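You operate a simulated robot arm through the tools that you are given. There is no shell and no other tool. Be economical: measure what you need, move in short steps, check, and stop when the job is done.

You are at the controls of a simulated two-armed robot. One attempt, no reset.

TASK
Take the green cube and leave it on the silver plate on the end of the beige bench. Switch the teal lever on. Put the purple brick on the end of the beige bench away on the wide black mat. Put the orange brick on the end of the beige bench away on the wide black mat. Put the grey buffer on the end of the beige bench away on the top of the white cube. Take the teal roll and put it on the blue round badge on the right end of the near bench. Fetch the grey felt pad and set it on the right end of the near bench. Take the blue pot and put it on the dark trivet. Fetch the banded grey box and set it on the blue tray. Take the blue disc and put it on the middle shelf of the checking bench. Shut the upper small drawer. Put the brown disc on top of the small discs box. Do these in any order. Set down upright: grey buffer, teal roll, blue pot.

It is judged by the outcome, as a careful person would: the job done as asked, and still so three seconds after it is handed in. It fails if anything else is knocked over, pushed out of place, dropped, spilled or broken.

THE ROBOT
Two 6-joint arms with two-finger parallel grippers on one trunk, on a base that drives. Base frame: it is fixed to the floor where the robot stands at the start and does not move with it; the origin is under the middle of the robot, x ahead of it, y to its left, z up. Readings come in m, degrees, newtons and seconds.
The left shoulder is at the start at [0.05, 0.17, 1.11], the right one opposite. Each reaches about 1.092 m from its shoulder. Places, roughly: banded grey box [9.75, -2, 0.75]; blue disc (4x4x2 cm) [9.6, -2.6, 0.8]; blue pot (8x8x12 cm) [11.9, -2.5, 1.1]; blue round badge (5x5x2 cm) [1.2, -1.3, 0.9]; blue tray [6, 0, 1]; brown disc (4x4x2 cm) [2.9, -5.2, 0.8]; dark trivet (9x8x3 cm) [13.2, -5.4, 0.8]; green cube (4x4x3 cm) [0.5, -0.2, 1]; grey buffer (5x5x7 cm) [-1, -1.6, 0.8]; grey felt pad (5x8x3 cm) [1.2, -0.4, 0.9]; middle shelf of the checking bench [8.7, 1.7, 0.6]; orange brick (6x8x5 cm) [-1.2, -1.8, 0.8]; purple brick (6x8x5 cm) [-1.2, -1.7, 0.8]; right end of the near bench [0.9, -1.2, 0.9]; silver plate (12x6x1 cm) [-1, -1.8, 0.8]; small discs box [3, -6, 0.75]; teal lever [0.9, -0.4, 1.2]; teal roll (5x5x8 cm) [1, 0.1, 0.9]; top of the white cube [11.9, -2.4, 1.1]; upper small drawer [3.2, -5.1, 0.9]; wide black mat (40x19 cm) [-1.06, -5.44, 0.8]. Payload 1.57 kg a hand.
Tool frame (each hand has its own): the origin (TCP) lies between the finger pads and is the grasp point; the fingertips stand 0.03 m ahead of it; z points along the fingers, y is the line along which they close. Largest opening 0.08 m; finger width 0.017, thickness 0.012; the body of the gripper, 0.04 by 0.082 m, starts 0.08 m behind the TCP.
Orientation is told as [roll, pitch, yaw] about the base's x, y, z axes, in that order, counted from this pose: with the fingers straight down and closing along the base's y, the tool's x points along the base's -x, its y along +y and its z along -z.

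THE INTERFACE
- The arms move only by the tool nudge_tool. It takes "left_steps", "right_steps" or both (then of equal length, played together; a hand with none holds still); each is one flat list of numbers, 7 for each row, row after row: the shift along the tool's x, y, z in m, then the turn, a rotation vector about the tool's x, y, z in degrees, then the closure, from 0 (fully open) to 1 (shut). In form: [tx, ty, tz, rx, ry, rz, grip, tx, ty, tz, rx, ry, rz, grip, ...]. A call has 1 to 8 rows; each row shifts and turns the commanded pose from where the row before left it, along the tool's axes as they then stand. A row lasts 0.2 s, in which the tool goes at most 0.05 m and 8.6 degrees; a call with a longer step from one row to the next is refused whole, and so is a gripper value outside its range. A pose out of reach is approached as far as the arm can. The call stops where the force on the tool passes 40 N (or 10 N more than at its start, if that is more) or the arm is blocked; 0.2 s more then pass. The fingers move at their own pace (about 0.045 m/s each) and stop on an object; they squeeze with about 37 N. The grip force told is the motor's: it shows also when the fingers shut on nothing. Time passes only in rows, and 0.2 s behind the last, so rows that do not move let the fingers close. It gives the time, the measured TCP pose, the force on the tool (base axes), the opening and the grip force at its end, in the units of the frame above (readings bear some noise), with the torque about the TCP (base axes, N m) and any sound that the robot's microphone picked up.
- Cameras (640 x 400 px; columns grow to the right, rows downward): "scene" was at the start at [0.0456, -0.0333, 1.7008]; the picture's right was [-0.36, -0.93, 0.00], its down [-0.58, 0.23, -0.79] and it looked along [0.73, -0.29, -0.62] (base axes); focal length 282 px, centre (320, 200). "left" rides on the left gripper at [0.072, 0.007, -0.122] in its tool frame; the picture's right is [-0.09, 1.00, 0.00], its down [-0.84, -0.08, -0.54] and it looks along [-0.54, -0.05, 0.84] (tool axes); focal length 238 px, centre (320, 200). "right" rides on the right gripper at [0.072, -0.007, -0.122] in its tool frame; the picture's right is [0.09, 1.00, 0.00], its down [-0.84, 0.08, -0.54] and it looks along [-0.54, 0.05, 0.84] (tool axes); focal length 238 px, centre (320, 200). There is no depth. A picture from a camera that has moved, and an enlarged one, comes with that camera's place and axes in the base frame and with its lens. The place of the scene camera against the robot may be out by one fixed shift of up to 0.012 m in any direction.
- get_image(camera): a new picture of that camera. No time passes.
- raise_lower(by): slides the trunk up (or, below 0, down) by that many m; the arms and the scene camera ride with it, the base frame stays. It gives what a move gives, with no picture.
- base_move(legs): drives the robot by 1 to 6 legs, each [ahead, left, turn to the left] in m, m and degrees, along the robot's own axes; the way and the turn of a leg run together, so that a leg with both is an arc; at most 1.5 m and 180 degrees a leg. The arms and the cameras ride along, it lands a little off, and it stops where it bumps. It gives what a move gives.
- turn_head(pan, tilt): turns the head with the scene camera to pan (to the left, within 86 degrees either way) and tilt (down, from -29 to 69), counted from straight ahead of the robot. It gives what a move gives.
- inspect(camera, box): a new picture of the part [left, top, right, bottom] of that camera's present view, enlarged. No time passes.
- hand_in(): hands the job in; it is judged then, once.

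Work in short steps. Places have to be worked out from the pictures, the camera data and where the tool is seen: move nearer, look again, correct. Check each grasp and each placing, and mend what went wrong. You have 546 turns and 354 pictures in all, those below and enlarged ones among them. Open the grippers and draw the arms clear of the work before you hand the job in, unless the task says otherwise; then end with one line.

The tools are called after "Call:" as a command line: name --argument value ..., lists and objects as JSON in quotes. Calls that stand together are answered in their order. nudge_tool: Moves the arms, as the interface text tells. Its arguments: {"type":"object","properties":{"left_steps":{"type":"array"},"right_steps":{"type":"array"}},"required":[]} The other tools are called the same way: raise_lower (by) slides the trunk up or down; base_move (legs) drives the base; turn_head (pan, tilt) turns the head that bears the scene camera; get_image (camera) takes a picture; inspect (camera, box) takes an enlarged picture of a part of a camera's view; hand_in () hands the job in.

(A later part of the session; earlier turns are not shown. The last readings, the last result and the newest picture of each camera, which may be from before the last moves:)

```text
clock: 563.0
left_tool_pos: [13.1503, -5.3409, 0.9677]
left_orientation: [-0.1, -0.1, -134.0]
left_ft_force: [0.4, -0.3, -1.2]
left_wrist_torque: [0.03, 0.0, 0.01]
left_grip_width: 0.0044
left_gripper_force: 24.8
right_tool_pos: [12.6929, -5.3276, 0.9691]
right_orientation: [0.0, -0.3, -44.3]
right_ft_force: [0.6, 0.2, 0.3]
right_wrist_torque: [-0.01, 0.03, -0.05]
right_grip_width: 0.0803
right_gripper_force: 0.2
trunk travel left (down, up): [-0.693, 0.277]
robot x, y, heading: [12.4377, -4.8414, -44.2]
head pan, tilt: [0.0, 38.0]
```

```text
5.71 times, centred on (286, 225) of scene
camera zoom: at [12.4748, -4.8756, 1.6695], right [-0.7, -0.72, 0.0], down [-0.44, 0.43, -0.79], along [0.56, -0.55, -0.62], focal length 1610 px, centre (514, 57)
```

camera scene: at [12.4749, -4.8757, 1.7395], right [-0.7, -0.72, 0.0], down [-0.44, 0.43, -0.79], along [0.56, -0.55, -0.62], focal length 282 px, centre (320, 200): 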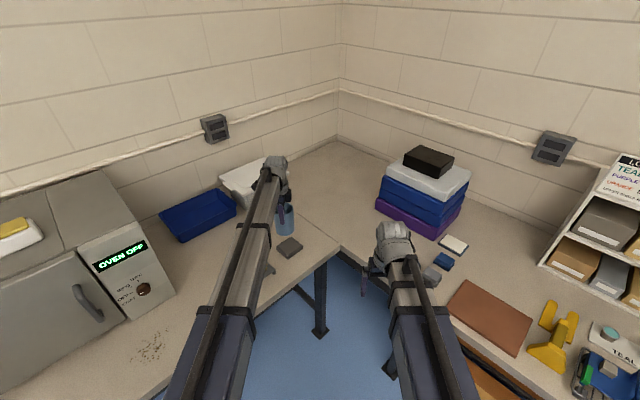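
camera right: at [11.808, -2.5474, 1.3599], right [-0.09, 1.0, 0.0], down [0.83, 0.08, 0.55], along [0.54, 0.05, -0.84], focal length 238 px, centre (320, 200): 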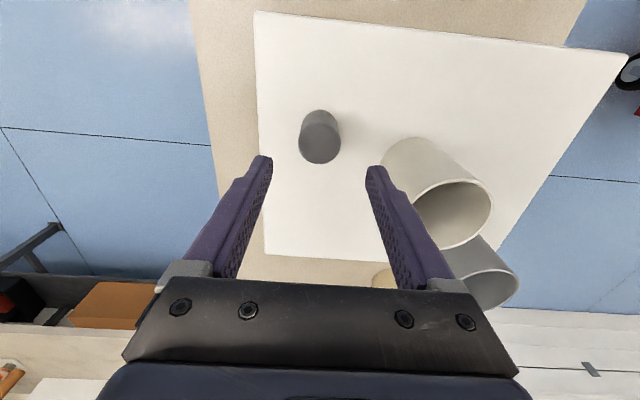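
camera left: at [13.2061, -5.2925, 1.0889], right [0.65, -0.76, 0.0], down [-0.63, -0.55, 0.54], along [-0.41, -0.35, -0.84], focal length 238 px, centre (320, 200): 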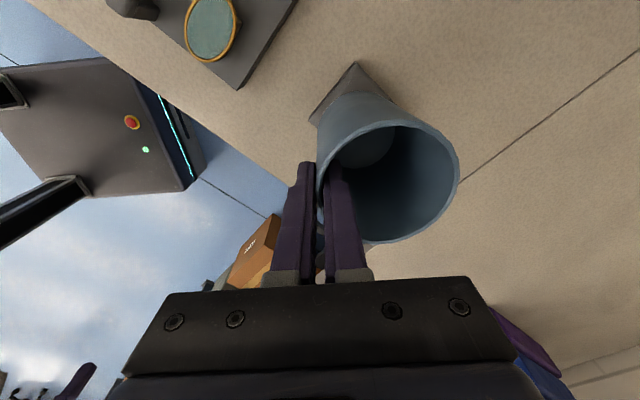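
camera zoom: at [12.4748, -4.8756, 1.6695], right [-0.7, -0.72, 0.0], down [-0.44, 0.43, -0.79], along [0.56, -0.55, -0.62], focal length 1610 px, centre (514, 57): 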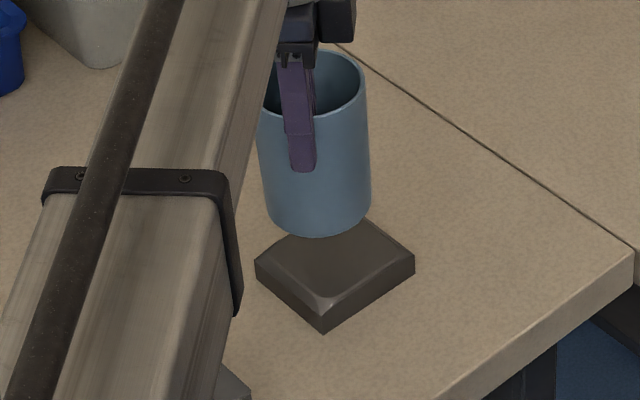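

Cup and trivet are aligned within about a centimetre. Tiny correction and lower in steps.

Call:
nudge_tool --left_steps '[0.005, -0.003, 0, 0, 0, 0, 1]'

Call:
raise_lower --by -0.02

Call:
inspect --camera "scene" --box '[230, 190, 342, 260]'

```text
clock: 563.4
left_tool_pos: [13.1514, -5.3347, 0.9687]
left_orientation: [-0.1, -0.3, -133.9]
left_ft_force: [-0.3, 0.2, -0.5]
left_wrist_torque: [0.03, 0.03, 0.01]
left_grip_width: 0.0041
left_gripper_force: 25.1
right_tool_pos: [12.6903, -5.328, 0.9685]
right_orientation: [-0.1, -0.3, -44.3]
right_ft_force: [0.7, 0.5, -1.1]
right_wrist_torque: [-0.01, 0.01, 0.02]
right_grip_width: 0.0798
right_gripper_force: 0.1
trunk travel left (down, up): [-0.693, 0.277]
robot x, y, heading: [12.4356, -4.8428, -44.0]
head pan, tilt: [0.0, 38.0]
```

```text
clock: 564.1
left_tool_pos: [13.1519, -5.3358, 0.9475]
left_orientation: [0.0, -0.2, -134.0]
left_ft_force: [-0.1, 0.3, -0.6]
left_wrist_torque: [0.04, 0.05, 0.0]
left_grip_width: 0.0041
left_gripper_force: 24.6
right_tool_pos: [12.6907, -5.3276, 0.948]
right_orientation: [0.0, -0.3, -44.3]
right_ft_force: [-0.5, -0.4, 0.6]
right_wrist_torque: [-0.01, 0.01, 0.01]
right_grip_width: 0.0803
right_gripper_force: 0.1
trunk travel left (down, up): [-0.673, 0.297]
robot x, y, heading: [12.4384, -4.8403, -44.4]
head pan, tilt: [0.0, 38.0]
```

```text
5.71 times, centred on (286, 225) of scene
camera zoom: at [12.4748, -4.8755, 1.6494], right [-0.7, -0.72, 0.0], down [-0.44, 0.43, -0.79], along [0.56, -0.55, -0.62], focal length 1610 px, centre (514, 57)
```

zoom: 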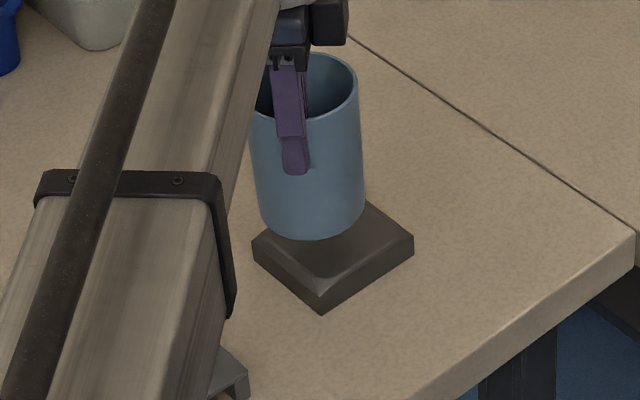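

The cup sits a bit left of the trivet's centre; shift 12 mm right and lower on.

Call:
nudge_tool --left_steps '[-0.012, -0.002, 0, 0, 0, 0, 1]'

Call:
raise_lower --by -0.008

Call:
inspect --camera "scene" --box '[230, 190, 342, 260]'

Call:
raise_lower --by -0.004

```text
clock: 564.5
left_tool_pos: [13.1422, -5.3425, 0.9484]
left_orientation: [-0.1, -0.1, -134.0]
left_ft_force: [0.5, -1.3, -0.2]
left_wrist_torque: [0.0, 0.03, -0.01]
left_grip_width: 0.0044
left_gripper_force: 24.8
right_tool_pos: [12.6919, -5.3275, 0.9477]
right_orientation: [0.0, -0.3, -44.4]
right_ft_force: [0.3, -0.2, 0.1]
right_wrist_torque: [-0.02, 0.0, -0.01]
right_grip_width: 0.08
right_gripper_force: 0.0
trunk travel left (down, up): [-0.673, 0.297]
robot x, y, heading: [12.435, -4.8424, -44.4]
head pan, tilt: [0.0, 38.0]
```

```text
clock: 565.0
left_tool_pos: [13.1424, -5.3426, 0.9399]
left_orientation: [0.0, -0.1, -134.1]
left_ft_force: [0.0, -0.6, -0.4]
left_wrist_torque: [0.02, 0.02, -0.01]
left_grip_width: 0.0041
left_gripper_force: 24.7
right_tool_pos: [12.6915, -5.3288, 0.9395]
right_orientation: [0.0, -0.2, -44.3]
right_ft_force: [-0.4, -0.2, -0.6]
right_wrist_torque: [-0.02, 0.01, -0.01]
right_grip_width: 0.0799
right_gripper_force: 0.1
trunk travel left (down, up): [-0.665, 0.305]
robot x, y, heading: [12.438, -4.8458, -44.2]
head pan, tilt: [0.0, 38.0]
```

```text
5.71 times, centred on (286, 225) of scene
camera zoom: at [12.4749, -4.8756, 1.6414], right [-0.7, -0.72, 0.0], down [-0.44, 0.43, -0.79], along [0.56, -0.55, -0.62], focal length 1610 px, centre (514, 57)
```

zoom: 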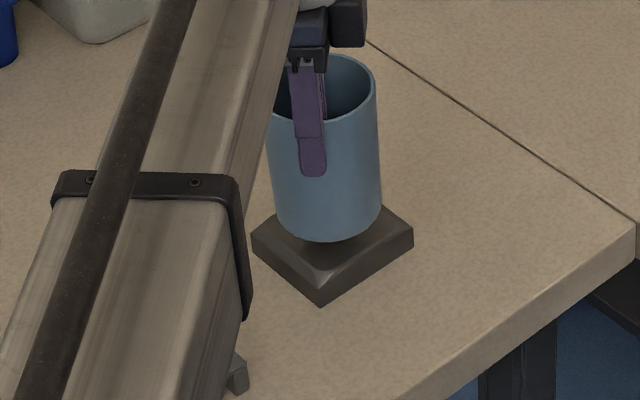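

```text
clock: 565.6
left_tool_pos: [13.1425, -5.3429, 0.9354]
left_orientation: [-0.1, -0.2, -134.0]
left_ft_force: [0.8, 0.0, -1.1]
left_wrist_torque: [0.0, 0.01, 0.02]
left_grip_width: 0.004
left_gripper_force: 25.0
right_tool_pos: [12.6913, -5.328, 0.9361]
right_orientation: [0.0, -0.1, -44.4]
right_ft_force: [0.4, -0.6, -0.7]
right_wrist_torque: [0.01, -0.01, -0.02]
right_grip_width: 0.0801
right_gripper_force: 0.1
trunk travel left (down, up): [-0.661, 0.309]
robot x, y, heading: [12.439, -4.8409, -44.3]
head pan, tilt: [0.0, 38.0]
```

Now centred. Continue down until contact.

Call:
raise_lower --by -0.004

Call:
raise_lower --by -0.004

Call:
raise_lower --by -0.004

```text
clock: 566.1
left_tool_pos: [13.143, -5.3427, 0.9316]
left_orientation: [-0.1, -0.2, -134.0]
left_ft_force: [0.2, -0.8, -1.1]
left_wrist_torque: [-0.01, -0.02, -0.02]
left_grip_width: 0.0042
left_gripper_force: 24.6
right_tool_pos: [12.6915, -5.3282, 0.932]
right_orientation: [-0.1, -0.2, -44.3]
right_ft_force: [0.3, 0.0, -0.7]
right_wrist_torque: [0.01, -0.03, 0.05]
right_grip_width: 0.0799
right_gripper_force: 0.1
trunk travel left (down, up): [-0.657, 0.313]
robot x, y, heading: [12.4356, -4.842, -44.3]
head pan, tilt: [0.0, 38.0]
```

```text
clock: 566.6
left_tool_pos: [13.1416, -5.343, 0.9287]
left_orientation: [-0.1, -0.1, -134.0]
left_ft_force: [0.6, 0.2, -1.1]
left_wrist_torque: [0.02, 0.0, 0.03]
left_grip_width: 0.0042
left_gripper_force: 25.2
right_tool_pos: [12.6912, -5.3268, 0.9284]
right_orientation: [0.0, -0.3, -44.3]
right_ft_force: [-0.1, 0.7, -0.6]
right_wrist_torque: [0.03, 0.01, -0.01]
right_grip_width: 0.0802
right_gripper_force: 0.0
trunk travel left (down, up): [-0.653, 0.317]
robot x, y, heading: [12.4395, -4.8388, -44.4]
head pan, tilt: [0.0, 38.0]
```

```text
clock: 567.2
left_tool_pos: [13.1428, -5.3432, 0.9232]
left_orientation: [-0.1, -0.2, -134.0]
left_ft_force: [0.2, -0.2, -1.2]
left_wrist_torque: [0.04, 0.03, 0.03]
left_grip_width: 0.004
left_gripper_force: 24.1
right_tool_pos: [12.6907, -5.3291, 0.9245]
right_orientation: [-0.1, -0.3, -44.3]
right_ft_force: [0.3, -0.5, 0.3]
right_wrist_torque: [-0.01, -0.02, 0.03]
right_grip_width: 0.0798
right_gripper_force: 0.1
trunk travel left (down, up): [-0.649, 0.321]
robot x, y, heading: [12.4345, -4.8442, -44.3]
head pan, tilt: [0.0, 38.0]
```

Call:
raise_lower --by -0.005

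Call:
raise_lower --by -0.005

Call:
inspect --camera "scene" --box '[230, 190, 342, 260]'

```text
clock: 567.7
left_tool_pos: [13.1421, -5.3436, 0.9198]
left_orientation: [-0.2, -0.3, -134.1]
left_ft_force: [-0.1, -0.7, -0.9]
left_wrist_torque: [0.03, 0.0, 0.02]
left_grip_width: 0.004
left_gripper_force: 25.0
right_tool_pos: [12.6921, -5.327, 0.9193]
right_orientation: [0.0, -0.3, -44.3]
right_ft_force: [0.0, -0.3, 0.1]
right_wrist_torque: [-0.01, -0.02, 0.02]
right_grip_width: 0.08
right_gripper_force: 0.0
trunk travel left (down, up): [-0.644, 0.326]
robot x, y, heading: [12.4393, -4.8421, -44.3]
head pan, tilt: [0.0, 38.0]
```

```text
clock: 568.2
left_tool_pos: [13.1419, -5.3433, 0.9144]
left_orientation: [-0.1, -0.2, -134.0]
left_ft_force: [-0.4, -0.2, 0.5]
left_wrist_torque: [0.05, -0.01, 0.03]
left_grip_width: 0.0039
left_gripper_force: 24.6
right_tool_pos: [12.6906, -5.3281, 0.9138]
right_orientation: [0.1, -0.2, -44.3]
right_ft_force: [-0.7, -0.3, -0.2]
right_wrist_torque: [-0.03, -0.01, 0.05]
right_grip_width: 0.0802
right_gripper_force: 0.1
trunk travel left (down, up): [-0.639, 0.331]
robot x, y, heading: [12.4356, -4.8438, -44.1]
head pan, tilt: [0.0, 38.0]
```

```text
5.71 times, centred on (286, 225) of scene
camera zoom: at [12.4749, -4.8757, 1.6154], right [-0.7, -0.72, 0.0], down [-0.44, 0.43, -0.79], along [0.56, -0.55, -0.62], focal length 1610 px, centre (514, 57)
```

zoom: 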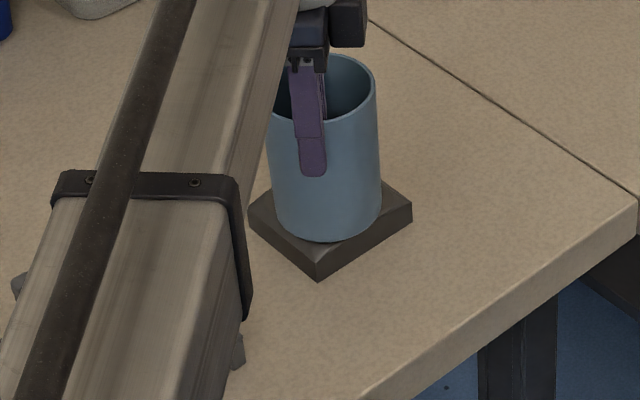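

Call:
raise_lower --by -0.004

Call:
raise_lower --by -0.003

```text
clock: 568.8
left_tool_pos: [13.142, -5.3429, 0.9093]
left_orientation: [0.0, -0.2, -134.1]
left_ft_force: [0.7, 0.7, 0.0]
left_wrist_torque: [0.02, 0.0, -0.01]
left_grip_width: 0.004
left_gripper_force: 25.0
right_tool_pos: [12.6917, -5.3286, 0.9104]
right_orientation: [0.0, -0.3, -44.3]
right_ft_force: [0.4, 0.9, 0.4]
right_wrist_torque: [-0.01, -0.01, 0.0]
right_grip_width: 0.0796
right_gripper_force: 0.2
trunk travel left (down, up): [-0.635, 0.335]
robot x, y, heading: [12.4365, -4.841, -44.4]
head pan, tilt: [0.0, 38.0]
```

```text
clock: 569.3
left_tool_pos: [13.1413, -5.3421, 0.908]
left_orientation: [0.0, -0.1, -134.0]
left_ft_force: [-1.4, 1.4, 16.9]
left_wrist_torque: [-0.25, -0.9, 0.0]
left_grip_width: 0.0044
left_gripper_force: 25.0
right_tool_pos: [12.691, -5.3274, 0.9081]
right_orientation: [0.1, -0.4, -44.3]
right_ft_force: [-0.2, 0.9, -0.1]
right_wrist_torque: [-0.02, -0.01, -0.05]
right_grip_width: 0.0799
right_gripper_force: 0.1
trunk travel left (down, up): [-0.632, 0.338]
robot x, y, heading: [12.4341, -4.8418, -44.4]
head pan, tilt: [0.0, 38.0]
```

Contact. Release gently (to 3.5 cm) and lift straight up.

Call:
nudge_tool --left_steps '[0, 0, 0, 0, 0, 0, 0.85, 0, 0, 0, 0, 0, 0, 0.7, 0, 0, 0, 0, 0, 0, 0.6, 0, 0, 0, 0, 0, 0, 0.55]'

Call:
get_image --camera "left"

Call:
raise_lower --by 0.09

Call:
inspect --camera "scene" --box '[230, 190, 342, 260]'

```text
clock: 570.3
left_tool_pos: [13.1422, -5.3425, 0.9055]
left_orientation: [0.0, -0.2, -134.0]
left_ft_force: [-1.0, 0.7, -0.5]
left_wrist_torque: [-0.03, -0.01, 0.01]
left_grip_width: 0.0358
left_gripper_force: 0.1
right_tool_pos: [12.6916, -5.3288, 0.9067]
right_orientation: [0.0, -0.2, -44.3]
right_ft_force: [0.6, 0.0, 0.8]
right_wrist_torque: [-0.02, 0.02, -0.03]
right_grip_width: 0.0799
right_gripper_force: 0.0
trunk travel left (down, up): [-0.632, 0.338]
robot x, y, heading: [12.4353, -4.84, -44.4]
head pan, tilt: [0.0, 38.0]
```

```text
170 pictures are left
camera left: at [13.1979, -5.2946, 1.0278], right [0.65, -0.76, 0.0], down [-0.63, -0.55, 0.54], along [-0.41, -0.35, -0.84], focal length 238 px, centre (320, 200)
```

left: 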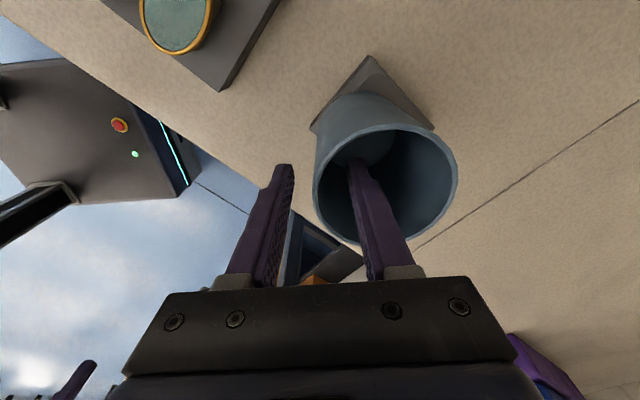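

```text
clock: 571.5
left_tool_pos: [13.1429, -5.3427, 0.9979]
left_orientation: [-0.1, -0.2, -134.0]
left_ft_force: [0.8, 0.9, -0.3]
left_wrist_torque: [0.0, -0.02, 0.04]
left_grip_width: 0.0357
left_gripper_force: 0.1
right_tool_pos: [12.6921, -5.3279, 0.9969]
right_orientation: [0.0, -0.2, -44.3]
right_ft_force: [-0.6, 0.3, 0.8]
right_wrist_torque: [-0.01, -0.01, 0.01]
right_grip_width: 0.08
right_gripper_force: 0.1
trunk travel left (down, up): [-0.722, 0.248]
robot x, y, heading: [12.4377, -4.8412, -44.2]
head pan, tilt: [0.0, 38.0]
```

```text
5.71 times, centred on (286, 225) of scene
camera zoom: at [12.475, -4.8758, 1.6984], right [-0.7, -0.72, 0.0], down [-0.44, 0.43, -0.79], along [0.56, -0.55, -0.62], focal length 1610 px, centre (514, 57)
```

zoom: 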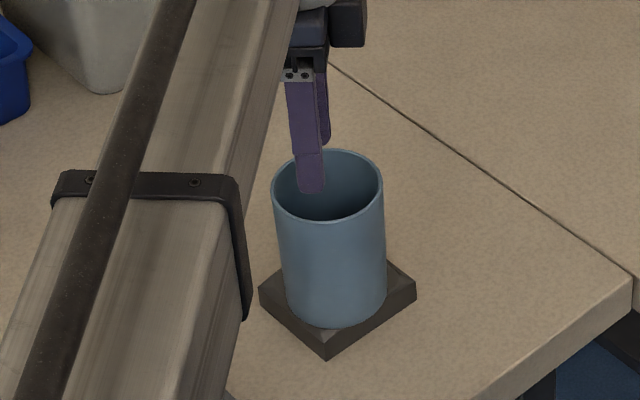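

The pot stands upright on the trivet. Raise, withdraw, and go to the table with the grey box and blue disc from its east side.

Call:
raise_lower --by 0.2

Call:
nudge_tool --left_steps '[0, -0.047, 0, 0, 0, 0, 0.5, 0, -0.047, 0, 0, 0, 0, 0, 0, -0.047, 0, 0, 0, 0, 0, 0, -0.047, 0, 0, 0, 0, 0, 0, -0.047, 0, 0, 0, 0, 0, 0, -0.047, 0, 0, 0, 0, 0]'

Call:
base_move --legs '[[-0.8, 0, 0], [0, 0, -68], [0, 0, -68], [0.9, 0, 0]]'

Call:
turn_head --pan 0 --tilt 30

Call:
get_image --camera "scene"

```text
clock: 573.7
left_tool_pos: [13.1432, -5.3432, 1.1961]
left_orientation: [-0.1, -0.2, -134.0]
left_ft_force: [-0.1, -0.6, -0.4]
left_wrist_torque: [-0.01, -0.03, -0.01]
left_grip_width: 0.0358
left_gripper_force: 0.0
right_tool_pos: [12.6916, -5.3291, 1.1963]
right_orientation: [0.0, -0.2, -44.4]
right_ft_force: [0.3, -0.2, 0.6]
right_wrist_torque: [0.02, -0.01, 0.03]
right_grip_width: 0.0802
right_gripper_force: 0.0
trunk travel left (down, up): [-0.922, 0.048]
robot x, y, heading: [12.4372, -4.8408, -44.2]
head pan, tilt: [0.0, 38.0]
```

```text
clock: 575.1
left_tool_pos: [12.9375, -5.1464, 1.1967]
left_orientation: [-0.1, -0.3, -134.0]
left_ft_force: [-0.3, -0.1, 0.9]
left_wrist_torque: [0.01, -0.03, 0.01]
left_grip_width: 0.08
left_gripper_force: 0.1
right_tool_pos: [12.6907, -5.328, 1.1969]
right_orientation: [0.0, -0.3, -44.3]
right_ft_force: [-0.4, -0.8, 0.3]
right_wrist_torque: [0.02, -0.06, 0.01]
right_grip_width: 0.0797
right_gripper_force: 0.1
trunk travel left (down, up): [-0.922, 0.048]
robot x, y, heading: [12.4326, -4.8405, -44.5]
head pan, tilt: [0.0, 38.0]
```

```text
clock: 589.8
left_tool_pos: [10.3705, -4.376, 1.1963]
left_orientation: [-0.1, -0.2, 88.1]
left_ft_force: [0.3, 1.0, -0.5]
left_wrist_torque: [-0.02, -0.01, 0.0]
left_grip_width: 0.0797
left_gripper_force: 0.0
right_tool_pos: [10.4327, -4.0768, 1.196]
right_orientation: [0.0, -0.2, 177.9]
right_ft_force: [0.3, -0.4, 1.1]
right_wrist_torque: [0.02, 0.01, 0.01]
right_grip_width: 0.0797
right_gripper_force: 0.1
trunk travel left (down, up): [-0.922, 0.048]
robot x, y, heading: [10.9462, -4.2673, 177.8]
head pan, tilt: [0.0, 38.0]
```

```text
clock: 590.5
left_tool_pos: [10.3709, -4.3768, 1.197]
left_orientation: [-0.1, -0.1, 88.2]
left_ft_force: [0.4, 0.5, 0.0]
left_wrist_torque: [-0.03, -0.01, 0.02]
left_grip_width: 0.08
left_gripper_force: 0.0
right_tool_pos: [10.4339, -4.0756, 1.1963]
right_orientation: [0.0, -0.4, 177.9]
right_ft_force: [0.3, 0.7, 0.4]
right_wrist_torque: [0.02, 0.03, 0.01]
right_grip_width: 0.0801
right_gripper_force: 0.1
trunk travel left (down, up): [-0.922, 0.048]
robot x, y, heading: [10.9503, -4.2645, 177.9]
head pan, tilt: [0.0, 30.0]
```

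```text
168 pictures are left
camera scene: at [10.9043, -4.2654, 1.9107], right [0.04, 1.0, 0.0], down [0.5, -0.02, -0.87], along [-0.87, 0.03, -0.5], focal length 282 px, centre (320, 200)
```

scene: 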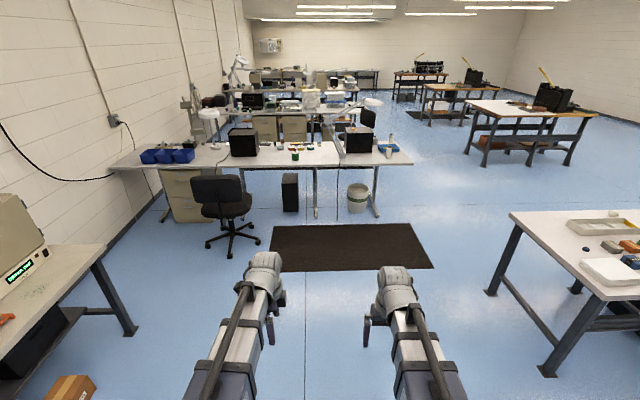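

Strafe right (+y) to face the table.

Call:
base_move --legs '[[0, -1.0, 2.1], [0, -0.95, 0]]'

Call:
turn_head --pan 0 --tilt 40

Call:
get_image --camera "scene"

```text
clock: 600.2
left_tool_pos: [10.3928, -2.4532, 1.1962]
left_orientation: [0.0, -0.1, 90.4]
left_ft_force: [0.1, -0.2, -0.3]
left_wrist_torque: [-0.03, -0.03, -0.01]
left_grip_width: 0.0802
left_gripper_force: 0.0
right_tool_pos: [10.442, -2.151, 1.1966]
right_orientation: [0.0, -0.3, -179.9]
right_ft_force: [-1.0, 0.2, -0.2]
right_wrist_torque: [-0.02, -0.02, 0.03]
right_grip_width: 0.08
right_gripper_force: 0.0
trunk travel left (down, up): [-0.922, 0.048]
robot x, y, heading: [10.9648, -2.3185, -179.7]
head pan, tilt: [0.0, 30.0]
```

```text
clock: 600.9
left_tool_pos: [10.3936, -2.4547, 1.1968]
left_orientation: [-0.1, -0.2, 90.4]
left_ft_force: [-0.6, -0.6, 0.8]
left_wrist_torque: [-0.02, 0.0, 0.03]
left_grip_width: 0.08
left_gripper_force: 0.1
right_tool_pos: [10.4432, -2.1511, 1.1958]
right_orientation: [0.1, -0.3, -179.9]
right_ft_force: [-0.8, 0.0, -0.8]
right_wrist_torque: [0.0, 0.02, 0.01]
right_grip_width: 0.0801
right_gripper_force: 0.0
trunk travel left (down, up): [-0.922, 0.048]
robot x, y, heading: [10.9655, -2.3212, -179.8]
head pan, tilt: [0.0, 40.0]
```

```text
167 pictures are left
camera scene: at [10.9261, -2.3227, 1.8955], right [0.0, 1.0, 0.0], down [0.64, 0.0, -0.77], along [-0.77, 0.0, -0.64], focal length 282 px, centre (320, 200)
```

scene: 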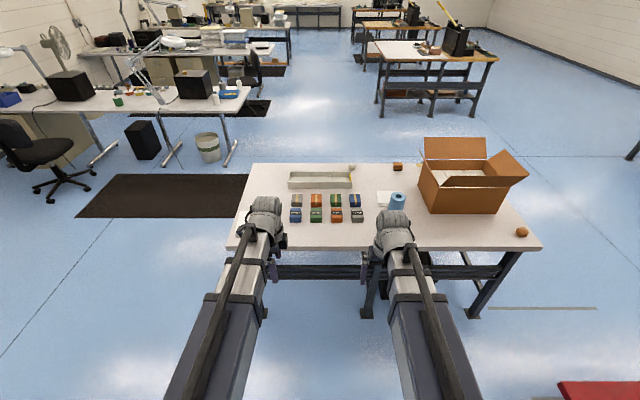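

Call:
inspect --camera "scene" --box '[240, 150, 400, 250]'

```text
4.00 times, centred on (320, 200) of scene
camera zoom: at [10.9261, -2.3227, 1.8955], right [0.0, 1.0, 0.0], down [0.64, 0.0, -0.77], along [-0.77, 0.0, -0.64], focal length 1127 px, centre (320, 200)
```

zoom: 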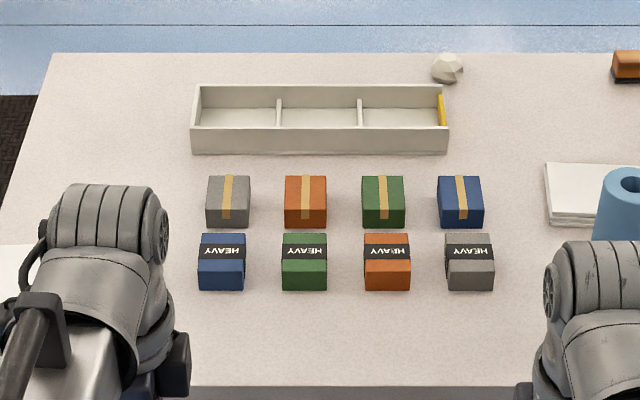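

The grey HEAVY-banded box is at about (9.745,-2.11), matching the given place. I turn the right hand to close along x and drive in 0.5 m.

Call:
nudge_tool --right_steps '[0, 0, 0, 0, 0, -8.5, 0, 0, 0, 0, 0, 0, -8.5, 0, 0, 0, 0, 0, 0, -8.5, 0, 0, 0, 0, 0, 0, -8.5, 0, 0, 0, 0, 0, 0, -8.5, 0, 0, 0, 0, 0, 0, -8.5, 0, 0, 0, 0, 0, 0, -8.5, 0, 0, 0, 0, 0, 0, -8.5, 0]'

Call:
nudge_tool --right_steps '[0, 0, 0, 0, 0, -8, 0, 0, 0, 0, 0, 0, -8, 0, 0, 0, 0, 0, 0, -6, 0]'

Call:
base_move --legs '[[0.48, 0, 0]]'

Call:
get_image --camera "right"

Call:
get_image --camera "left"

```text
clock: 602.7
left_tool_pos: [10.3932, -2.4545, 1.1963]
left_orientation: [-0.1, -0.2, 90.4]
left_ft_force: [0.0, 0.6, 0.5]
left_wrist_torque: [0.0, -0.02, 0.02]
left_grip_width: 0.0802
left_gripper_force: 0.1
right_tool_pos: [10.4433, -2.1517, 1.1969]
right_orientation: [-0.2, 0.0, -111.8]
right_ft_force: [-0.4, -0.6, -0.5]
right_wrist_torque: [-0.02, 0.0, 0.01]
right_grip_width: 0.0801
right_gripper_force: 0.1
trunk travel left (down, up): [-0.922, 0.048]
robot x, y, heading: [10.9667, -2.3171, -179.9]
head pan, tilt: [0.0, 40.0]
```

```text
clock: 603.5
left_tool_pos: [10.3907, -2.4529, 1.1967]
left_orientation: [-0.1, -0.3, 90.4]
left_ft_force: [0.2, -0.6, -0.6]
left_wrist_torque: [0.0, 0.0, 0.02]
left_grip_width: 0.0803
left_gripper_force: 0.0
right_tool_pos: [10.4435, -2.1518, 1.1966]
right_orientation: [-0.3, -0.1, -89.8]
right_ft_force: [-0.3, -0.2, -0.3]
right_wrist_torque: [0.0, -0.01, 0.01]
right_grip_width: 0.08
right_gripper_force: 0.1
trunk travel left (down, up): [-0.922, 0.048]
robot x, y, heading: [10.961, -2.3224, -179.7]
head pan, tilt: [0.0, 40.0]
```

```text
clock: 606.3
left_tool_pos: [9.9166, -2.4564, 1.1974]
left_orientation: [-0.3, -0.2, 90.6]
left_ft_force: [-0.6, 0.0, 0.0]
left_wrist_torque: [0.02, -0.03, 0.01]
left_grip_width: 0.0799
left_gripper_force: 0.0
right_tool_pos: [9.9674, -2.1531, 1.197]
right_orientation: [-0.2, -0.1, -89.8]
right_ft_force: [-0.2, -0.1, 0.4]
right_wrist_torque: [0.01, 0.01, -0.01]
right_grip_width: 0.0799
right_gripper_force: 0.1
trunk travel left (down, up): [-0.922, 0.048]
robot x, y, heading: [10.4932, -2.3235, -179.8]
head pan, tilt: [0.0, 40.0]
```

```text
165 pictures are left
camera right: at [9.9599, -2.082, 1.3191], right [1.0, 0.1, 0.0], down [0.08, -0.84, 0.54], along [0.05, -0.54, -0.84], focal length 238 px, centre (320, 200)
```

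right: 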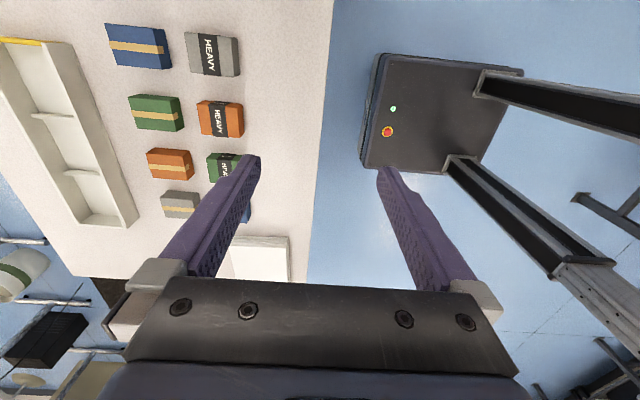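

```text
164 pictures are left
camera left: at [9.9112, -2.5279, 1.3175], right [-1.0, 0.08, 0.0], down [0.07, 0.84, 0.54], along [0.05, 0.54, -0.84], focal length 238 px, centre (320, 200)
```

left: 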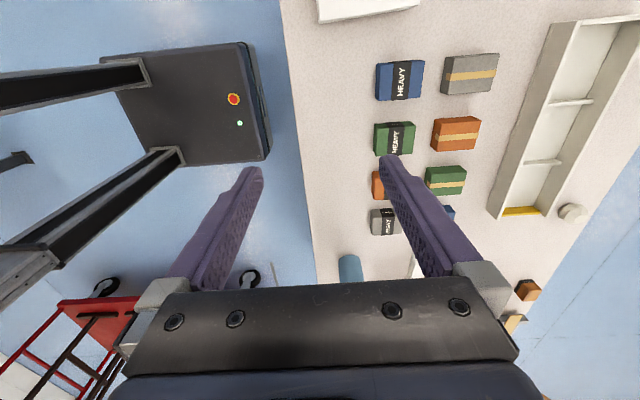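

Grey HEAVY box top at ≈(9.767,-2.113). Move the right hand over it.

Call:
nudge_tool --right_steps '[0.008, -0.04, 0, 0, 0, 0, 0, 0.008, -0.04, 0, 0, 0, 0, 0, 0.008, -0.04, 0, 0, 0, 0, 0, 0.008, -0.04, 0, 0, 0, 0, 0, 0.006, -0.04, 0, 0, 0, 0, 0]'

Call:
raise_lower --by -0.15

Call:
get_image --camera "right"

```text
clock: 607.5
left_tool_pos: [9.9167, -2.4573, 1.1964]
left_orientation: [-0.1, -0.1, 90.7]
left_ft_force: [-0.1, 0.1, -0.5]
left_wrist_torque: [-0.02, 0.0, 0.03]
left_grip_width: 0.0801
left_gripper_force: 0.0
right_tool_pos: [9.7663, -2.1153, 1.1979]
right_orientation: [-0.2, 0.0, -89.8]
right_ft_force: [-0.3, -0.2, 0.0]
right_wrist_torque: [-0.03, 0.01, -0.02]
right_grip_width: 0.08
right_gripper_force: 0.0
trunk travel left (down, up): [-0.922, 0.048]
robot x, y, heading: [10.4877, -2.3209, -179.7]
head pan, tilt: [0.0, 40.0]
```

```text
clock: 609.3
left_tool_pos: [9.9174, -2.4569, 1.0467]
left_orientation: [-0.1, -0.2, 90.6]
left_ft_force: [0.9, -0.4, -0.1]
left_wrist_torque: [-0.01, -0.01, 0.01]
left_grip_width: 0.0799
left_gripper_force: 0.1
right_tool_pos: [9.7668, -2.1159, 1.0467]
right_orientation: [-0.2, 0.0, -89.8]
right_ft_force: [-0.2, 0.0, 0.3]
right_wrist_torque: [0.03, 0.03, 0.01]
right_grip_width: 0.08
right_gripper_force: 0.0
trunk travel left (down, up): [-0.772, 0.198]
robot x, y, heading: [10.4903, -2.3251, -179.6]
head pan, tilt: [0.0, 40.0]
```

```text
163 pictures are left
camera right: at [9.7601, -2.0432, 1.1695], right [1.0, 0.1, 0.0], down [0.08, -0.84, 0.54], along [0.05, -0.54, -0.84], focal length 238 px, centre (320, 200)
```

right: 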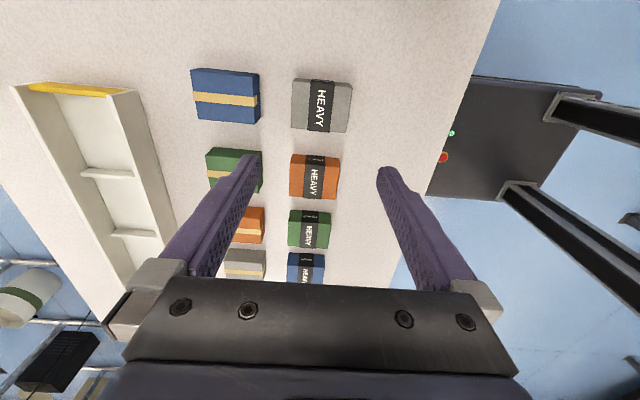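

Zoom to measure the box.

Call:
inspect --camera "right" --box '[256, 60, 384, 140]'

```text
5.00 times, centred on (320, 100) of right
camera zoom: at [9.7601, -2.0432, 1.1695], right [1.0, 0.1, 0.0], down [0.08, -0.84, 0.54], along [0.05, -0.54, -0.84], focal length 1192 px, centre (320, 700)
```

zoom: 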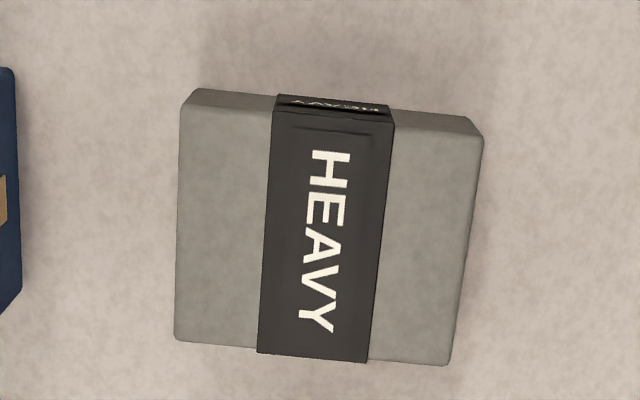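

Box measures ≈7.9 cm (x) × 6.0 cm (y) × 4.5 cm, so I must close along y. Turn the right hand back by 90°.

Call:
nudge_tool --right_steps '[0, 0, 0, 0, 0, 8.5, 0, 0, 0, 0, 0, 0, 8.5, 0, 0, 0, 0, 0, 0, 8.5, 0, 0, 0, 0, 0, 0, 8.5, 0, 0, 0, 0, 0, 0, 8.5, 0, 0, 0, 0, 0, 0, 8.5, 0, 0, 0, 0, 0, 0, 8.5, 0, 0, 0, 0, 0, 0, 8.5, 0]'

Call:
nudge_tool --right_steps '[0, 0, 0, 0, 0, 8, 0, 0, 0, 0, 0, 0, 8, 0, 0, 0, 0, 0, 0, 6, 0]'

Call:
get_image --camera "right"

```text
clock: 611.1
left_tool_pos: [9.9175, -2.4568, 1.0468]
left_orientation: [-0.1, -0.2, 90.5]
left_ft_force: [0.8, -0.2, -0.6]
left_wrist_torque: [-0.01, 0.01, -0.03]
left_grip_width: 0.0801
left_gripper_force: 0.0
right_tool_pos: [9.7671, -2.1152, 1.0468]
right_orientation: [-0.1, -0.1, -157.8]
right_ft_force: [-0.1, 0.6, -0.6]
right_wrist_torque: [0.0, -0.01, 0.01]
right_grip_width: 0.0801
right_gripper_force: 0.1
trunk travel left (down, up): [-0.772, 0.198]
robot x, y, heading: [10.4919, -2.3225, -179.7]
head pan, tilt: [0.0, 40.0]
```

```text
clock: 611.9
left_tool_pos: [9.9178, -2.4559, 1.0467]
left_orientation: [0.0, -0.1, 90.6]
left_ft_force: [0.7, 0.0, 0.2]
left_wrist_torque: [-0.03, 0.04, 0.02]
left_grip_width: 0.08
left_gripper_force: 0.0
right_tool_pos: [9.7674, -2.115, 1.0469]
right_orientation: [0.0, -0.2, -179.9]
right_ft_force: [0.5, 0.7, 0.1]
right_wrist_torque: [0.02, 0.01, -0.04]
right_grip_width: 0.08
right_gripper_force: 0.2
trunk travel left (down, up): [-0.772, 0.198]
robot x, y, heading: [10.4913, -2.3196, -179.9]
head pan, tilt: [0.0, 40.0]
```

```text
161 pictures are left
camera right: at [9.8395, -2.1082, 1.1691], right [0.09, -1.0, 0.0], down [-0.83, -0.08, 0.55], along [-0.54, -0.05, -0.84], focal length 238 px, centre (320, 200)
```

right: 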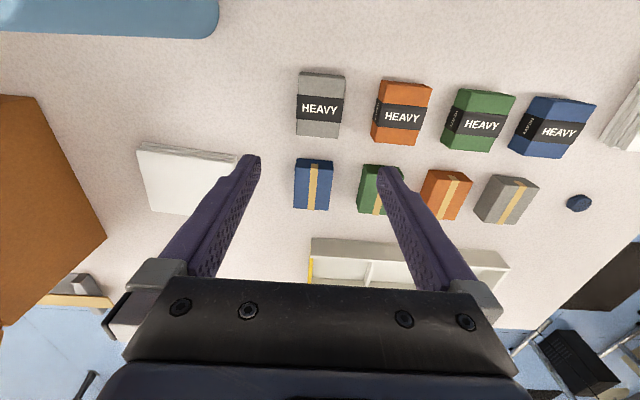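

Box well centred. Move the left hand off the table edge, then lower the trunk.

Call:
nudge_tool --left_steps '[0.03, -0.035, 0, 0, 0, 0, 0, 0.03, -0.035, 0, 0, 0, 0, 0, 0.03, -0.03, 0, 0, 0, 0, 0]' --right_steps '[0.002, 0, 0, 0, 0, 0, 0, 0, 0, 0, 0, 0, 0, 0, 0, 0, 0, 0, 0, 0, 0]'

Call:
raise_lower --by -0.15

Call:
get_image --camera "right"

```text
clock: 612.7
left_tool_pos: [10.0191, -2.5474, 1.0463]
left_orientation: [-0.1, -0.2, 90.5]
left_ft_force: [0.2, -0.3, 0.3]
left_wrist_torque: [0.03, -0.01, -0.04]
left_grip_width: 0.0801
left_gripper_force: 0.1
right_tool_pos: [9.7693, -2.1154, 1.0481]
right_orientation: [0.0, -0.2, -179.8]
right_ft_force: [-0.4, -0.6, -0.4]
right_wrist_torque: [0.01, -0.02, -0.01]
right_grip_width: 0.0802
right_gripper_force: 0.1
trunk travel left (down, up): [-0.772, 0.198]
robot x, y, heading: [10.4879, -2.3223, -179.8]
head pan, tilt: [0.0, 40.0]
```

```text
clock: 614.4
left_tool_pos: [10.0184, -2.5453, 0.896]
left_orientation: [-0.1, -0.2, 90.7]
left_ft_force: [-0.4, 0.0, -0.7]
left_wrist_torque: [-0.03, 0.02, -0.01]
left_grip_width: 0.08
left_gripper_force: 0.0
right_tool_pos: [9.7697, -2.1159, 0.8965]
right_orientation: [0.0, -0.2, -179.9]
right_ft_force: [-0.1, 0.1, 0.6]
right_wrist_torque: [0.03, 0.01, -0.01]
right_grip_width: 0.0799
right_gripper_force: 0.1
trunk travel left (down, up): [-0.622, 0.348]
robot x, y, heading: [10.4912, -2.3241, -179.5]
head pan, tilt: [0.0, 40.0]
```

```text
160 pictures are left
camera right: at [9.8413, -2.1084, 1.0191], right [0.1, -1.0, 0.0], down [-0.83, -0.08, 0.55], along [-0.54, -0.05, -0.84], focal length 238 px, centre (320, 200)
```

right: 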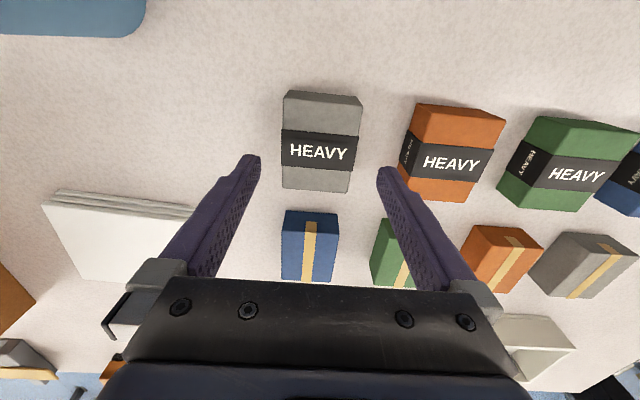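

Good alignment; finger gap to the orange box is fine. Lower 0.068 and grip.

Call:
raise_lower --by -0.066

Call:
nudge_tool --right_steps '[0, 0, 0, 0, 0, 0, 0.4, 0, 0, 0, 0, 0, 0, 1, 0, 0, 0, 0, 0, 0, 1, 0, 0, 0, 0, 0, 0, 1]'

Call:
raise_lower --by 0.04

Call:
get_image --camera "right"

```text
clock: 615.5
left_tool_pos: [10.0186, -2.5457, 0.8307]
left_orientation: [-0.1, -0.1, 90.6]
left_ft_force: [0.0, 0.1, 0.2]
left_wrist_torque: [-0.03, 0.05, -0.03]
left_grip_width: 0.08
left_gripper_force: 0.1
right_tool_pos: [9.7693, -2.1161, 0.8311]
right_orientation: [-0.1, -0.3, -179.8]
right_ft_force: [0.5, 0.4, -0.1]
right_wrist_torque: [0.04, -0.02, 0.0]
right_grip_width: 0.08
right_gripper_force: 0.1
trunk travel left (down, up): [-0.556, 0.414]
robot x, y, heading: [10.4897, -2.3211, -179.9]
head pan, tilt: [0.0, 40.0]
```

```text
clock: 616.5
left_tool_pos: [10.0185, -2.5449, 0.8313]
left_orientation: [-0.1, -0.1, 90.6]
left_ft_force: [0.1, 0.1, 0.8]
left_wrist_torque: [0.01, -0.04, -0.02]
left_grip_width: 0.08
left_gripper_force: 0.0
right_tool_pos: [9.7694, -2.116, 0.8315]
right_orientation: [0.0, -0.3, -179.8]
right_ft_force: [-1.2, 2.3, 1.8]
right_wrist_torque: [0.11, -0.08, 0.03]
right_grip_width: 0.0618
right_gripper_force: 36.2
trunk travel left (down, up): [-0.556, 0.414]
robot x, y, heading: [10.4895, -2.3197, -179.7]
head pan, tilt: [0.0, 40.0]
```

```text
clock: 617.3
left_tool_pos: [10.0187, -2.5462, 0.8711]
left_orientation: [-0.1, -0.1, 90.5]
left_ft_force: [0.0, -1.2, 0.1]
left_wrist_torque: [-0.01, 0.02, -0.01]
left_grip_width: 0.0801
left_gripper_force: 0.0
right_tool_pos: [9.7695, -2.1155, 0.8711]
right_orientation: [0.1, -0.3, -179.8]
right_ft_force: [0.2, 0.9, -3.6]
right_wrist_torque: [-0.01, -0.01, 0.01]
right_grip_width: 0.0616
right_gripper_force: 36.6
trunk travel left (down, up): [-0.596, 0.374]
robot x, y, heading: [10.4952, -2.3232, -179.8]
head pan, tilt: [0.0, 40.0]
```

```text
159 pictures are left
camera right: at [9.8409, -2.1084, 0.9928], right [0.1, -1.0, 0.0], down [-0.83, -0.08, 0.55], along [-0.54, -0.05, -0.84], focal length 238 px, centre (320, 200)
```

right: 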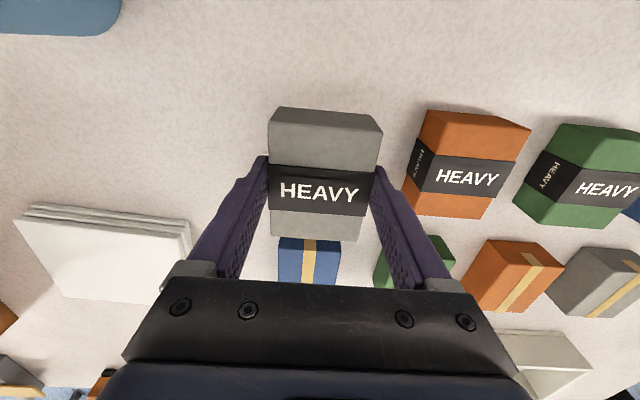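

Lifted easily. Raise higher, retract the box, and send the left hand to the blue disc (≈(9.64,-2.63)).

Call:
raise_lower --by 0.2

Call:
nudge_tool --right_steps '[0.04, -0.01, 0, 0, 0, 0, 1, 0.04, -0.01, 0, 0, 0, 0, 1, 0.04, -0.01, 0, 0, 0, 0, 1, 0.04, -0.01, 0, 0, 0, 0, 1, 0.04, -0.01, 0, 0, 0, 0, 1, 0.04, -0.01, 0, 0, 0, 0, 1, 0.03, -0.03, 0, 0, 0, 0, 1, 0.0, -0.02, 0, 0, 0, 0, 1]' --left_steps '[0, 0.045, 0, 0, 0, 0, 0, 0, 0.045, 0, 0, 0, 0, 0, 0, 0.045, 0, 0, 0, 0, 0, 0, 0.045, 0, 0, 0, 0, 0, 0, 0.045, 0, 0, 0, 0, 0, 0, 0.045, 0, 0, 0, 0, 0, 0, 0.045, 0, 0, 0, 0, 0, 0.03, 0.03, 0, 0, 0, 0, 0]'

Call:
get_image --camera "left"

```text
clock: 619.5
left_tool_pos: [10.0184, -2.5455, 1.0709]
left_orientation: [-0.1, -0.1, 90.7]
left_ft_force: [-0.5, 0.1, 0.3]
left_wrist_torque: [-0.01, 0.0, 0.03]
left_grip_width: 0.08
left_gripper_force: 0.1
right_tool_pos: [9.77, -2.1162, 1.0702]
right_orientation: [0.0, -0.3, -179.8]
right_ft_force: [-0.4, 1.2, -3.5]
right_wrist_torque: [-0.02, 0.02, 0.0]
right_grip_width: 0.0614
right_gripper_force: 37.1
trunk travel left (down, up): [-0.796, 0.174]
robot x, y, heading: [10.4884, -2.3227, -179.6]
head pan, tilt: [0.0, 40.0]
```

```text
clock: 621.3
left_tool_pos: [9.6714, -2.58, 1.0708]
left_orientation: [-0.2, -0.2, 90.5]
left_ft_force: [0.0, -0.2, 0.0]
left_wrist_torque: [0.0, 0.0, -0.02]
left_grip_width: 0.0799
left_gripper_force: 0.0
right_tool_pos: [10.0392, -2.0055, 1.0714]
right_orientation: [0.0, -0.2, -179.8]
right_ft_force: [0.7, -0.2, -3.5]
right_wrist_torque: [0.0, -0.02, 0.04]
right_grip_width: 0.0613
right_gripper_force: 37.0
trunk travel left (down, up): [-0.796, 0.174]
robot x, y, heading: [10.4925, -2.3192, -179.9]
head pan, tilt: [0.0, 40.0]
```

```text
158 pictures are left
camera left: at [9.6645, -2.6511, 1.1911], right [-1.0, 0.08, 0.0], down [0.07, 0.84, 0.54], along [0.05, 0.54, -0.84], focal length 238 px, centre (320, 200)
```

left: 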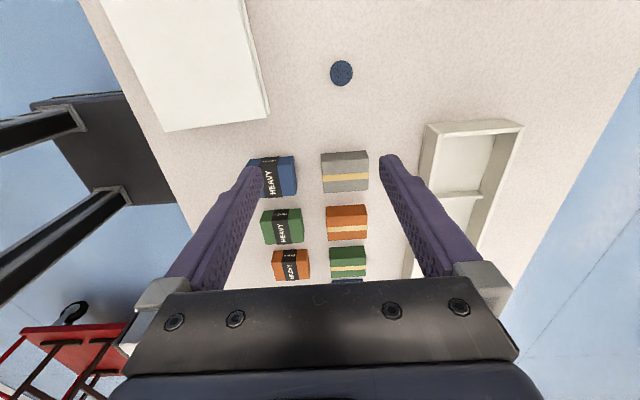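

Disc at (9.6385,-2.617). Align the left hand, move the box further clear of the table edge, then lower.

Call:
nudge_tool --left_steps '[0.037, 0.033, 0, 0, 0, 0, 0.3, 0, 0, 0, 0, 0, 0, 0.3]' --right_steps '[0.02, -0.04, 0, 0, 0, 0, 1, 0.025, -0.04, 0, 0, 0, 0, 1]'

Call:
raise_lower --by -0.17

Call:
get_image --camera "left"

```text
clock: 621.9
left_tool_pos: [9.6401, -2.6142, 1.0722]
left_orientation: [-0.1, -0.1, 90.6]
left_ft_force: [0.1, 0.7, 0.0]
left_wrist_torque: [-0.02, 0.0, 0.01]
left_grip_width: 0.0563
left_gripper_force: 0.1
right_tool_pos: [10.0858, -1.9249, 1.0701]
right_orientation: [0.1, -0.3, -179.7]
right_ft_force: [0.6, 0.4, -3.3]
right_wrist_torque: [-0.02, 0.0, -0.03]
right_grip_width: 0.0615
right_gripper_force: 36.9
trunk travel left (down, up): [-0.796, 0.174]
robot x, y, heading: [10.4893, -2.3233, -179.8]
head pan, tilt: [0.0, 40.0]
```

```text
clock: 623.8
left_tool_pos: [9.6402, -2.6152, 0.9012]
left_orientation: [-0.1, -0.1, 90.6]
left_ft_force: [0.3, 0.1, 0.2]
left_wrist_torque: [0.0, -0.02, -0.01]
left_grip_width: 0.0558
left_gripper_force: 0.0
right_tool_pos: [10.085, -1.9266, 0.8996]
right_orientation: [-0.1, -0.2, -179.8]
right_ft_force: [0.3, 0.6, -3.2]
right_wrist_torque: [0.03, -0.03, -0.02]
right_grip_width: 0.0615
right_gripper_force: 37.0
trunk travel left (down, up): [-0.626, 0.344]
robot x, y, heading: [10.4903, -2.3236, -179.5]
head pan, tilt: [0.0, 40.0]
```

```text
157 pictures are left
camera left: at [9.6343, -2.6867, 1.0219], right [-1.0, 0.08, 0.0], down [0.07, 0.84, 0.54], along [0.05, 0.54, -0.84], focal length 238 px, centre (320, 200)
```

left: 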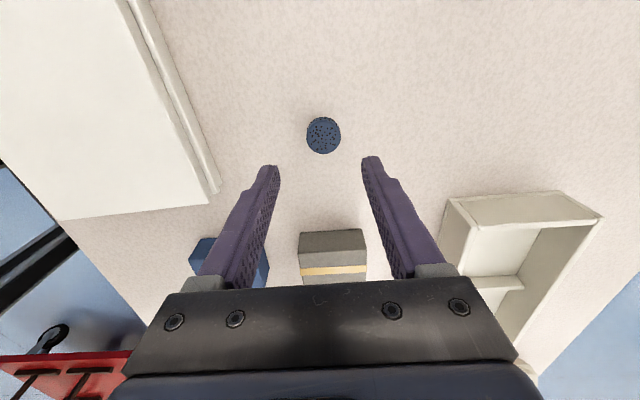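

Centred. Lower 0.075 and grip.

Call:
raise_lower --by -0.075

Call:
nudge_tool --left_steps '[0, 0, 0, 0, 0, 0, 0.6, 0, 0, 0, 0, 0, 0, 1, 0, 0, 0, 0, 0, 0, 1]'

Call:
raise_lower --by 0.2

Call:
get_image --camera "left"

```text
clock: 624.9
left_tool_pos: [9.6403, -2.6155, 0.8262]
left_orientation: [-0.1, -0.1, 90.7]
left_ft_force: [-0.4, 0.3, -0.6]
left_wrist_torque: [0.03, -0.01, 0.04]
left_grip_width: 0.0559
left_gripper_force: 0.1
right_tool_pos: [10.0851, -1.9262, 0.8259]
right_orientation: [0.0, -0.2, -179.7]
right_ft_force: [-0.8, -0.7, -4.5]
right_wrist_torque: [0.01, 0.0, 0.01]
right_grip_width: 0.0614
right_gripper_force: 37.4
trunk travel left (down, up): [-0.551, 0.419]
robot x, y, heading: [10.4903, -2.3215, -179.7]
head pan, tilt: [0.0, 40.0]
```

```text
clock: 625.7
left_tool_pos: [9.6399, -2.6159, 0.8267]
left_orientation: [-0.2, -0.1, 90.6]
left_ft_force: [-0.5, -0.1, 1.2]
left_wrist_torque: [0.01, -0.02, 0.01]
left_grip_width: 0.0304
left_gripper_force: 24.8
right_tool_pos: [10.0849, -1.9262, 0.8264]
right_orientation: [0.0, -0.2, -179.8]
right_ft_force: [-0.2, 0.1, -3.9]
right_wrist_torque: [0.01, -0.03, 0.0]
right_grip_width: 0.0616
right_gripper_force: 37.1
trunk travel left (down, up): [-0.551, 0.419]
robot x, y, heading: [10.4918, -2.3199, -180.0]
head pan, tilt: [0.0, 40.0]
```

```text
clock: 627.9
left_tool_pos: [9.6406, -2.6152, 1.0241]
left_orientation: [0.0, -0.1, 90.6]
left_ft_force: [-0.7, -0.4, 0.1]
left_wrist_torque: [0.01, 0.0, 0.02]
left_grip_width: 0.0295
left_gripper_force: 36.9
right_tool_pos: [10.0852, -1.9257, 1.0257]
right_orientation: [0.0, -0.2, -179.8]
right_ft_force: [0.5, 0.0, -2.8]
right_wrist_torque: [0.01, -0.01, 0.02]
right_grip_width: 0.0614
right_gripper_force: 36.7
trunk travel left (down, up): [-0.751, 0.219]
robot x, y, heading: [10.4905, -2.3234, -179.9]
head pan, tilt: [0.0, 40.0]
```

```text
156 pictures are left
camera left: at [9.6341, -2.6866, 1.1466], right [-1.0, 0.08, 0.0], down [0.07, 0.84, 0.54], along [0.05, 0.54, -0.84], focal length 238 px, centre (320, 200)
```

left: 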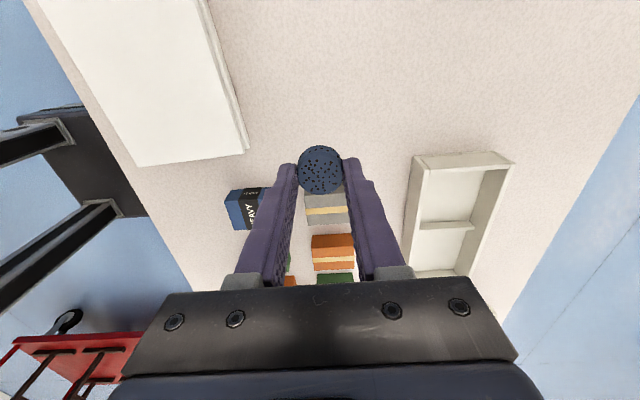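

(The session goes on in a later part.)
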